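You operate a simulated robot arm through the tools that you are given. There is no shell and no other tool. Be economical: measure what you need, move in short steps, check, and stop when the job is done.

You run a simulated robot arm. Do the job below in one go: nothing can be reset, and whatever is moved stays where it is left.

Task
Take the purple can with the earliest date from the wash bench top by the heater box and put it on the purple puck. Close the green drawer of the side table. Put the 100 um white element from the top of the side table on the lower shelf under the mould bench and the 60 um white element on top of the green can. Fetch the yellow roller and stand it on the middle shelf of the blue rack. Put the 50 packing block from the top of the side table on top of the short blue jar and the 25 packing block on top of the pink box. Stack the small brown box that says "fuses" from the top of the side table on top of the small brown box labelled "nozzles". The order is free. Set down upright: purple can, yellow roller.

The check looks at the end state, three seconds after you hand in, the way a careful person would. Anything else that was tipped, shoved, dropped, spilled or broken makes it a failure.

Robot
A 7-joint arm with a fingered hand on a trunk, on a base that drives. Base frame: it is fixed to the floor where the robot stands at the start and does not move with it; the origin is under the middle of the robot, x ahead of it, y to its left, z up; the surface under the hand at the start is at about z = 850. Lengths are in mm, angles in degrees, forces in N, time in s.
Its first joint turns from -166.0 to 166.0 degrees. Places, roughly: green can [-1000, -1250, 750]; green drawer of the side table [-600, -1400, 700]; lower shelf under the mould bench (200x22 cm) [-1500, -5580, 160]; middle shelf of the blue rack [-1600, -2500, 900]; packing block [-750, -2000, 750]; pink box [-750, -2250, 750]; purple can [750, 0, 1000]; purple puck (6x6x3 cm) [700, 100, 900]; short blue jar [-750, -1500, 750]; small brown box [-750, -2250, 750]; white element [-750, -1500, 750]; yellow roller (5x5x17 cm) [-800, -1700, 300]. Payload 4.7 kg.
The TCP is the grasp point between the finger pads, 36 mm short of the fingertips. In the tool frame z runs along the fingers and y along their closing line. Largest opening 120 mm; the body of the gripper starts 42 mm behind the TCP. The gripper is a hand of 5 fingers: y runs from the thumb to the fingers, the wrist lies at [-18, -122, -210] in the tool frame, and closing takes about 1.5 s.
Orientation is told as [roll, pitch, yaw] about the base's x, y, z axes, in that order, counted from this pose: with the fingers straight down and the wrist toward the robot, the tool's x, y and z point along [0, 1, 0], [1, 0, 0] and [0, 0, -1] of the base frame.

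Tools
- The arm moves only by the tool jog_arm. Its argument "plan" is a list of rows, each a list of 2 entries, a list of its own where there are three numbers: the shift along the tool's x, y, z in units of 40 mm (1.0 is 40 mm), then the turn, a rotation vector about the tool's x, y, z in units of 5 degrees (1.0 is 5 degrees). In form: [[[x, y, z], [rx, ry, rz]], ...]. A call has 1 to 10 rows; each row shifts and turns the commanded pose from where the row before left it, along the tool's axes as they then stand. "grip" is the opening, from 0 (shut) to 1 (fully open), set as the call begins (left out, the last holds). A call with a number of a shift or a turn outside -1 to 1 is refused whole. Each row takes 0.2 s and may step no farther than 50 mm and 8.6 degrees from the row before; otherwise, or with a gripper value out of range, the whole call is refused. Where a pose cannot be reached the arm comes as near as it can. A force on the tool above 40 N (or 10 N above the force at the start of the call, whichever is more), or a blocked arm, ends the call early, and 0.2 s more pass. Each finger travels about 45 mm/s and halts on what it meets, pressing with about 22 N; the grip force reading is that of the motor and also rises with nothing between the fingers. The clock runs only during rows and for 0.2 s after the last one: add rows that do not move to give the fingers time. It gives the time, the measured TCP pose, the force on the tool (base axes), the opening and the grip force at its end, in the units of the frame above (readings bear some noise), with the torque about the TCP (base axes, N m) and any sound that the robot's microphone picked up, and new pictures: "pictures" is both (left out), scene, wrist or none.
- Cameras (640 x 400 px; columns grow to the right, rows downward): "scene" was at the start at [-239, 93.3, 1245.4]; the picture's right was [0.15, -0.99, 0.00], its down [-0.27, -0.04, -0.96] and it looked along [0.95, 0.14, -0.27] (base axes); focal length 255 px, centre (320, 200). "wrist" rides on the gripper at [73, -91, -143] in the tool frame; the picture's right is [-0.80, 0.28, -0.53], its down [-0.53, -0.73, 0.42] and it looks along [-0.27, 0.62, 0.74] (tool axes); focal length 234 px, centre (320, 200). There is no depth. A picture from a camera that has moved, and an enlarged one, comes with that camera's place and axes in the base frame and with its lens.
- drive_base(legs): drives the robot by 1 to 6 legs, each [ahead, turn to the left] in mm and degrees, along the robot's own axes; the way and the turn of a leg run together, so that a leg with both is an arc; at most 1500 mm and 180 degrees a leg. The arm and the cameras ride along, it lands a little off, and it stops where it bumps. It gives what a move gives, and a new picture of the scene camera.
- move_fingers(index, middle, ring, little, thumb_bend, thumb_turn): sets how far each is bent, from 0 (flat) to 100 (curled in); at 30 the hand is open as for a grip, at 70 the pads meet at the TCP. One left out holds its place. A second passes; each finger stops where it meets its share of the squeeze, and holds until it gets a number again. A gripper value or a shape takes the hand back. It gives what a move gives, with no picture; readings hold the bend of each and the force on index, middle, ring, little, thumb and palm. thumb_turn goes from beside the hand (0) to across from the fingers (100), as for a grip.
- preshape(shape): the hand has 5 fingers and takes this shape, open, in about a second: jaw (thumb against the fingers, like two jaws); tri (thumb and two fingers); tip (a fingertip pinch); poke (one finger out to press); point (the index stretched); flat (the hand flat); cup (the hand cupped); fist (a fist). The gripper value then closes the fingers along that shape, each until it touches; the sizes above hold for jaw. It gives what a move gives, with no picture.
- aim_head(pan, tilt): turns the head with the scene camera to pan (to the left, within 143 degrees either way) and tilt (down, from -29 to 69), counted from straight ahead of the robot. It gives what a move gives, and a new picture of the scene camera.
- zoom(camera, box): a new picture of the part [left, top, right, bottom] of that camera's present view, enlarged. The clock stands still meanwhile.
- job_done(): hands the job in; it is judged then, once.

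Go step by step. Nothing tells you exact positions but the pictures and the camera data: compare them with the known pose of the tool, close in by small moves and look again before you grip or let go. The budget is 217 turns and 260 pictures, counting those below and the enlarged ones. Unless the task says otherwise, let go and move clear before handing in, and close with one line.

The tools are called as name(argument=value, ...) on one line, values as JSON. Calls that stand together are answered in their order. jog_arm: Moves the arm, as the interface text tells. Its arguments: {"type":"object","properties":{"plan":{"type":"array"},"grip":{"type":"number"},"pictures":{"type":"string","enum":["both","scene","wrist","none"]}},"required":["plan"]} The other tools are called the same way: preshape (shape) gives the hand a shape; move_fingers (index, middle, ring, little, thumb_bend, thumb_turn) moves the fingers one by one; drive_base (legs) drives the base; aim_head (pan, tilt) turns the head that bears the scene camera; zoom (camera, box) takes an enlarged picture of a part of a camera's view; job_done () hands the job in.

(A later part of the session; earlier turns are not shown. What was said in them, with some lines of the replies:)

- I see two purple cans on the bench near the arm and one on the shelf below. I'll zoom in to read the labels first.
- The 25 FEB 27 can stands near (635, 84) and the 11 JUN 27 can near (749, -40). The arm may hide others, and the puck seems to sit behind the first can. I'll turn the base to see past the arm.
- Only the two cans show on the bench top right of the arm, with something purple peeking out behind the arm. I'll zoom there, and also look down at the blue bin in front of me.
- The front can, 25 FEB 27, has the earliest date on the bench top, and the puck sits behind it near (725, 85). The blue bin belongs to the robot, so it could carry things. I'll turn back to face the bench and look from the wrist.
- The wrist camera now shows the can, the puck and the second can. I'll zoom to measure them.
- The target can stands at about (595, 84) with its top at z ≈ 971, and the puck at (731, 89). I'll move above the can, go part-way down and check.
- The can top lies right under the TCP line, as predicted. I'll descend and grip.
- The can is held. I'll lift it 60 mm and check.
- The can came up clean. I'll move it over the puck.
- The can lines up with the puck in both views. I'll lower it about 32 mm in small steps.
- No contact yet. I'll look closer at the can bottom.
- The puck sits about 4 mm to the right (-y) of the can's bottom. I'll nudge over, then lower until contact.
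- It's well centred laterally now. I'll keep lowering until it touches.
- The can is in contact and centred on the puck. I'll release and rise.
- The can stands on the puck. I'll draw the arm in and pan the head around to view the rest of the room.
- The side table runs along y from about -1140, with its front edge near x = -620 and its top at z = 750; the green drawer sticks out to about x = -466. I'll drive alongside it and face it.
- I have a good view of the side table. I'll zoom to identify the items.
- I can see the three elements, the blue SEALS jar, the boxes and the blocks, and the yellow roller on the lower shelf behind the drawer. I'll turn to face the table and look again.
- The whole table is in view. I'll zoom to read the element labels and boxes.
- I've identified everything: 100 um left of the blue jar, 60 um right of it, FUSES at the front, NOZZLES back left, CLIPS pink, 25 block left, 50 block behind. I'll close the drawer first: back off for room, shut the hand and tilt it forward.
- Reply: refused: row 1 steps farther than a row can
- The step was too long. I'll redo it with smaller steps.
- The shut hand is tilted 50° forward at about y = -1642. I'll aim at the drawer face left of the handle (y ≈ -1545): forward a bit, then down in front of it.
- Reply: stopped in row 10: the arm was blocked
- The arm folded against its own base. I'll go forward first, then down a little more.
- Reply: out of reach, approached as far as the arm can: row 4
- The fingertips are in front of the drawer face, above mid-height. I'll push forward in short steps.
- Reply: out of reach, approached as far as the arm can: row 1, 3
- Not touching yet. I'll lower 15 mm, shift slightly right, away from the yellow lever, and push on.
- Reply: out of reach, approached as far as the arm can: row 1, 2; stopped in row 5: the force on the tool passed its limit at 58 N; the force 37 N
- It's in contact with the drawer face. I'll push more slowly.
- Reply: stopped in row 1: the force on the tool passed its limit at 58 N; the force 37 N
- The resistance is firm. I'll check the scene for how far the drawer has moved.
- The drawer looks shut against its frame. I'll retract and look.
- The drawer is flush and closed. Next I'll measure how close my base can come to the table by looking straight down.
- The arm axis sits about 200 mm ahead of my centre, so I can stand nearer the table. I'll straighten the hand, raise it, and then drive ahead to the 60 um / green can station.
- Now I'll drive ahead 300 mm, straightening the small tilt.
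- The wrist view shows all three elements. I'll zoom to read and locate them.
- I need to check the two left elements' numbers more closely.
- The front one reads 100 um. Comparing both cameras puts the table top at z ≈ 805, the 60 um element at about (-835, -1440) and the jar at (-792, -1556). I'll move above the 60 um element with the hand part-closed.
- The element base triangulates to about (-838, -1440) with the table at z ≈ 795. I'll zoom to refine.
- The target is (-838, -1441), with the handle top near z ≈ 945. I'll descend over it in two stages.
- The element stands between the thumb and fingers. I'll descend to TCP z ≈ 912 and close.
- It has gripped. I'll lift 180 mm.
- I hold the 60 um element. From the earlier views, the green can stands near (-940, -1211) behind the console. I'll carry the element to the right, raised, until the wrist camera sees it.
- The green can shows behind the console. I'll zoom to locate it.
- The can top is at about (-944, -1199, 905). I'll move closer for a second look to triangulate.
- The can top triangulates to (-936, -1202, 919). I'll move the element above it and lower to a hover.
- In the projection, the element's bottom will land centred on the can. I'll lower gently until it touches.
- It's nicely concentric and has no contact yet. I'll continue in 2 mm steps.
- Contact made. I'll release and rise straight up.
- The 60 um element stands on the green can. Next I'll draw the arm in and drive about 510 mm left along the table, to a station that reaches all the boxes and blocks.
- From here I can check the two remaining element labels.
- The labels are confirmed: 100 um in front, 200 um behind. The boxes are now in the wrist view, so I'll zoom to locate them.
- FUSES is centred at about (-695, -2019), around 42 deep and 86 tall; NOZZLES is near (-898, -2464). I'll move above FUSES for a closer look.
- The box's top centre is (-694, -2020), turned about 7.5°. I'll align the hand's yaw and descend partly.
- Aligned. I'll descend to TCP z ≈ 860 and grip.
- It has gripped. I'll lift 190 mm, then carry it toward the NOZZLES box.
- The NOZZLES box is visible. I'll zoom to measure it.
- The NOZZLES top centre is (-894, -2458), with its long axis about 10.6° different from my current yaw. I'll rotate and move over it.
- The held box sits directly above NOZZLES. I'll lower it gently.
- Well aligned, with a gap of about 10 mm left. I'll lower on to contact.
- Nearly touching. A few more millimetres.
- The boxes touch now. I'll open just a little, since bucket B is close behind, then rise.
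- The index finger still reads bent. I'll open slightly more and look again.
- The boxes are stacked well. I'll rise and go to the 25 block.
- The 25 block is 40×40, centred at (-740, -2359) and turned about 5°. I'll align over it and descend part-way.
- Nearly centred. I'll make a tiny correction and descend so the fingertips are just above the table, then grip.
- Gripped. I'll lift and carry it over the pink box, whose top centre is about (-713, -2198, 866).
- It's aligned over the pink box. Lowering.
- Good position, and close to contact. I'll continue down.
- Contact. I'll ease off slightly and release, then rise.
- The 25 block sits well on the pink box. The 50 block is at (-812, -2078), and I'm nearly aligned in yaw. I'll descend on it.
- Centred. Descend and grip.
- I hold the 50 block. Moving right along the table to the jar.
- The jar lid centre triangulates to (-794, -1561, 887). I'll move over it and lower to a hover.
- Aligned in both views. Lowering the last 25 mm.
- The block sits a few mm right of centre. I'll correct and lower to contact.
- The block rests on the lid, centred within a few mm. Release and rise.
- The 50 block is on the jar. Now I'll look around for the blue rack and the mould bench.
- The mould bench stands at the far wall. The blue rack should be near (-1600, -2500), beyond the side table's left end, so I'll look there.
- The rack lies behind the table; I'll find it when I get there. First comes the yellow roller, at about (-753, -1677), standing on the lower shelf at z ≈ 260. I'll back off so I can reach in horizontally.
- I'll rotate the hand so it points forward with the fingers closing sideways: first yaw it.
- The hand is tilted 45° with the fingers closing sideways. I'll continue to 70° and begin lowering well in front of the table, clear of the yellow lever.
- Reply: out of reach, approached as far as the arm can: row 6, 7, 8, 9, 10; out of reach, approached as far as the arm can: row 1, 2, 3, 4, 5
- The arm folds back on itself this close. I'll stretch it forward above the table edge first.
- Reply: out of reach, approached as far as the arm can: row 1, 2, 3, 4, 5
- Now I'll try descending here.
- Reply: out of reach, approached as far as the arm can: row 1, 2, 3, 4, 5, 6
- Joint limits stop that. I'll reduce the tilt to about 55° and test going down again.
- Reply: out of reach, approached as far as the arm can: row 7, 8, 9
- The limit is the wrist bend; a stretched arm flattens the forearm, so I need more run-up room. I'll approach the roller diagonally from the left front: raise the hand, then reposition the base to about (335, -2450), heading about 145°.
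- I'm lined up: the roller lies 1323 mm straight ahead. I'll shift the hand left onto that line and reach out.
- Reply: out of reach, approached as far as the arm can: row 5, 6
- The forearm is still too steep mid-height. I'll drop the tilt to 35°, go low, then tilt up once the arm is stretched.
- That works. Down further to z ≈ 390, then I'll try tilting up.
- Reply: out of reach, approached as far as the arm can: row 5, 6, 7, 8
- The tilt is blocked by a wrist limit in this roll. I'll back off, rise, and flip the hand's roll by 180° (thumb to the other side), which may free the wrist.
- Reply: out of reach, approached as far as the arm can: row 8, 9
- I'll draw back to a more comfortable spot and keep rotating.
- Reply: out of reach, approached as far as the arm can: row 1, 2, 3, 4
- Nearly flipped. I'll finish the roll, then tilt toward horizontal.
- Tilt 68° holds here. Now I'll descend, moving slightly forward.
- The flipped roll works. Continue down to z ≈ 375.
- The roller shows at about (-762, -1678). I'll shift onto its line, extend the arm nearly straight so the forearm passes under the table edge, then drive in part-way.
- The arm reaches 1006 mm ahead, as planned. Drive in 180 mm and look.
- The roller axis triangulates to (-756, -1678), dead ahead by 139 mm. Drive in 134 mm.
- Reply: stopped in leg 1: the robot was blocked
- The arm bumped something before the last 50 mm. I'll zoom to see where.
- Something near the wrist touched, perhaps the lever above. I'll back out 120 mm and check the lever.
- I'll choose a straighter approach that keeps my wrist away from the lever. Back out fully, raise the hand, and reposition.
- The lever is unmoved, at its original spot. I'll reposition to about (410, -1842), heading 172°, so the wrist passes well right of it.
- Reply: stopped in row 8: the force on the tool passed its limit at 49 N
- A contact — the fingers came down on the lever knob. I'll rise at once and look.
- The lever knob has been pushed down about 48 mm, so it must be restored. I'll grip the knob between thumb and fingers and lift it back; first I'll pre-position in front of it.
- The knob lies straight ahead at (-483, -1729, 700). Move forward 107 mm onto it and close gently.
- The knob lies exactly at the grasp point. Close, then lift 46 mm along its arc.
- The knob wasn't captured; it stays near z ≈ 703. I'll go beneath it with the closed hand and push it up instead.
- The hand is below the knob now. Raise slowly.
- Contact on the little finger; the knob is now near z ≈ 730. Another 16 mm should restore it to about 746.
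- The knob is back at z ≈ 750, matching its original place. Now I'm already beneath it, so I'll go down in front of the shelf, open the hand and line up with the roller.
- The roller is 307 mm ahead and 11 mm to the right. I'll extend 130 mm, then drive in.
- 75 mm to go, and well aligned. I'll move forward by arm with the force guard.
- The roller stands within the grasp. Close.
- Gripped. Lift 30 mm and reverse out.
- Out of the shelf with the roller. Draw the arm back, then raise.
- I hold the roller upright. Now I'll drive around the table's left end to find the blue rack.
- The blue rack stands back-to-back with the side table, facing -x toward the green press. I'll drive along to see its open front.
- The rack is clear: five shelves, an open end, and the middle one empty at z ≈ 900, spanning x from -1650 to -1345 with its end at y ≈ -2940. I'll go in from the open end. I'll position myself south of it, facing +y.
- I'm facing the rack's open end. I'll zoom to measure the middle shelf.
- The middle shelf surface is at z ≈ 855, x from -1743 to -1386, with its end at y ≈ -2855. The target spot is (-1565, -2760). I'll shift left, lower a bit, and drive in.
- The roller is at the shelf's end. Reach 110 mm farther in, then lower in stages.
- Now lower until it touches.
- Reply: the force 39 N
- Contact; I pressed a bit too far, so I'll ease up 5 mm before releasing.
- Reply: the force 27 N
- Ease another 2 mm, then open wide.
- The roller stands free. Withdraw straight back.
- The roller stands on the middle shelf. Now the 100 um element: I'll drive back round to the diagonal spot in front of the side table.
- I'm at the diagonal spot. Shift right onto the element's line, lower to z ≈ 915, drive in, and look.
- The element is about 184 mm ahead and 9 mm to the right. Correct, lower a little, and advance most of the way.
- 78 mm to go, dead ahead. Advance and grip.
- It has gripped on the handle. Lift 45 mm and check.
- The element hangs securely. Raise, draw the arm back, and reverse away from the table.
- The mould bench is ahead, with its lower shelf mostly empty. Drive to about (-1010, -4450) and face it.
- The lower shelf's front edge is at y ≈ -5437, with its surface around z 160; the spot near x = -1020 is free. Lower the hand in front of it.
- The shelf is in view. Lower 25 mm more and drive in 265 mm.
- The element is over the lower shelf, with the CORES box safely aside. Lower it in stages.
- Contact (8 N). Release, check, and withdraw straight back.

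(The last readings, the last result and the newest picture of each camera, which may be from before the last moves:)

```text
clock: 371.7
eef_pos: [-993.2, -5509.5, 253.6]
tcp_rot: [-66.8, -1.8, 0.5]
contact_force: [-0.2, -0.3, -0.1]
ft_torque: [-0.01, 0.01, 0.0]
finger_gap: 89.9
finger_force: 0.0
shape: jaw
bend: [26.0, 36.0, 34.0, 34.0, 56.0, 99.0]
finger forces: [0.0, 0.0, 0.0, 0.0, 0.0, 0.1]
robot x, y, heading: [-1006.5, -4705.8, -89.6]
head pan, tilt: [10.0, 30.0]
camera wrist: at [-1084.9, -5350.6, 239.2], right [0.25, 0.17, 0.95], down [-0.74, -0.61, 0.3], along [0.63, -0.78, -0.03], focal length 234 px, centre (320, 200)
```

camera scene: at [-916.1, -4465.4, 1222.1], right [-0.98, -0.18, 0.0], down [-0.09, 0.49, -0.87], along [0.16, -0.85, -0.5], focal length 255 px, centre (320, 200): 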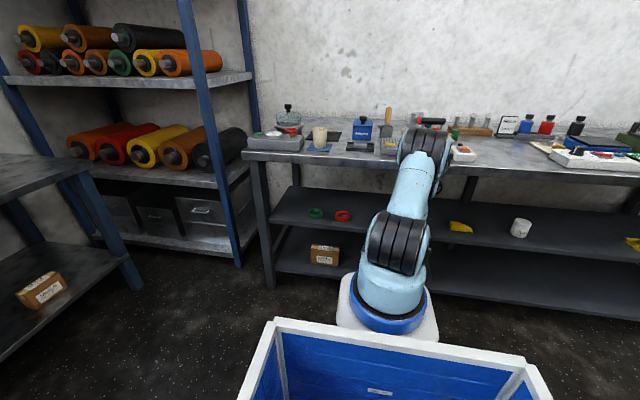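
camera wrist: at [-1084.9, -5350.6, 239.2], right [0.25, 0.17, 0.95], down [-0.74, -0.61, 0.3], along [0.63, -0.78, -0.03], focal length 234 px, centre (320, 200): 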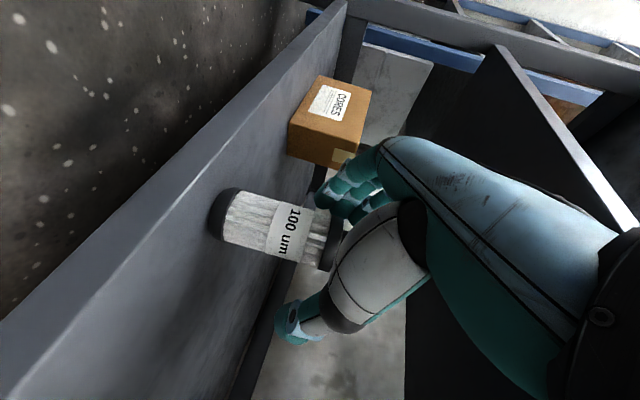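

The element stands on the shelf. Reverse straight out and look.

drive_base(legs=[[-320, 0]])

jog_arm(plan=[[[-0.9, 0, -0.38], [0, 0, 0]], [[-0.9, 0, -0.38], [0, 0, 0]], [[-0.9, 0, -0.38], [0, 0, 0]]], pictures="wrist")

```text
clock: 373.9
eef_pos: [-999.8, -5189.4, 253.5]
tcp_rot: [-66.8, -1.7, 0.1]
contact_force: [-1.4, -0.3, 0.3]
ft_torque: [0.0, 0.0, 0.02]
finger_gap: 89.5
finger_force: 0.1
shape: jaw
bend: [26.0, 36.0, 34.0, 34.0, 56.0, 99.0]
finger forces: [0.1, 0.1, 0.0, 0.0, 0.0, 0.0]
robot x, y, heading: [-1011.4, -4388.7, -90.1]
head pan, tilt: [10.0, 30.0]
camera scene: at [-916.8, -4146.3, 1222.1], right [-0.98, -0.18, 0.0], down [-0.09, 0.49, -0.87], along [0.15, -0.85, -0.5], focal length 255 px, centre (320, 200)
```

scene: 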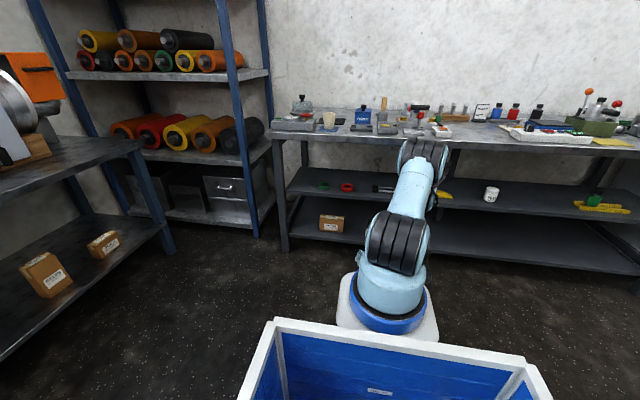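

```text
clock: 374.7
eef_pos: [-1000.2, -5191.2, 370.4]
tcp_rot: [-66.8, -1.6, 0.2]
contact_force: [-0.1, 0.4, -0.5]
ft_torque: [-0.03, -0.03, -0.02]
finger_gap: 89.8
finger_force: 0.0
shape: jaw
bend: [26.0, 36.0, 34.0, 34.0, 56.0, 99.0]
finger forces: [0.0, 0.0, 0.1, 0.0, 0.0, 0.0]
robot x, y, heading: [-1014.8, -4384.5, -89.8]
head pan, tilt: [10.0, 30.0]
camera wrist: at [-1092.5, -5031.1, 355.8], right [0.25, 0.17, 0.95], down [-0.74, -0.6, 0.3], along [0.62, -0.78, -0.03], focal length 234 px, centre (320, 200)
```

wrist: 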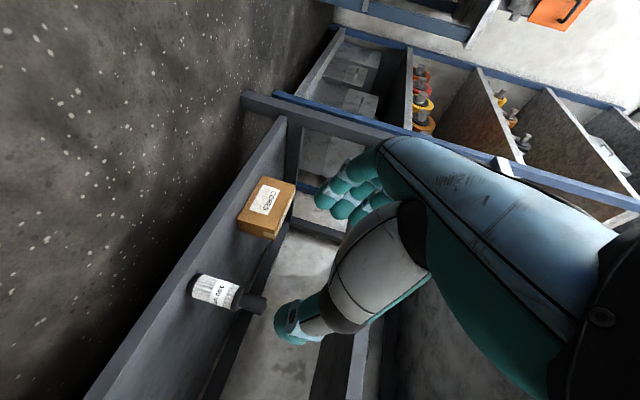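

The 100 um element stands on the lower shelf next to the CORES box. By the last views, everything else is in place and the lever is back where it was, so I'm handing in.

job_done()

```text
The job is handed in.
```

I placed every item you listed and closed the green drawer; the job is handed in, with no verdict back yet. On the way I knocked the side table's yellow-knobbed lever down about 48 mm and pushed it back to within a few mm of its original height. The arm also bumped something under the table once, but I saw nothing out of place afterwards.
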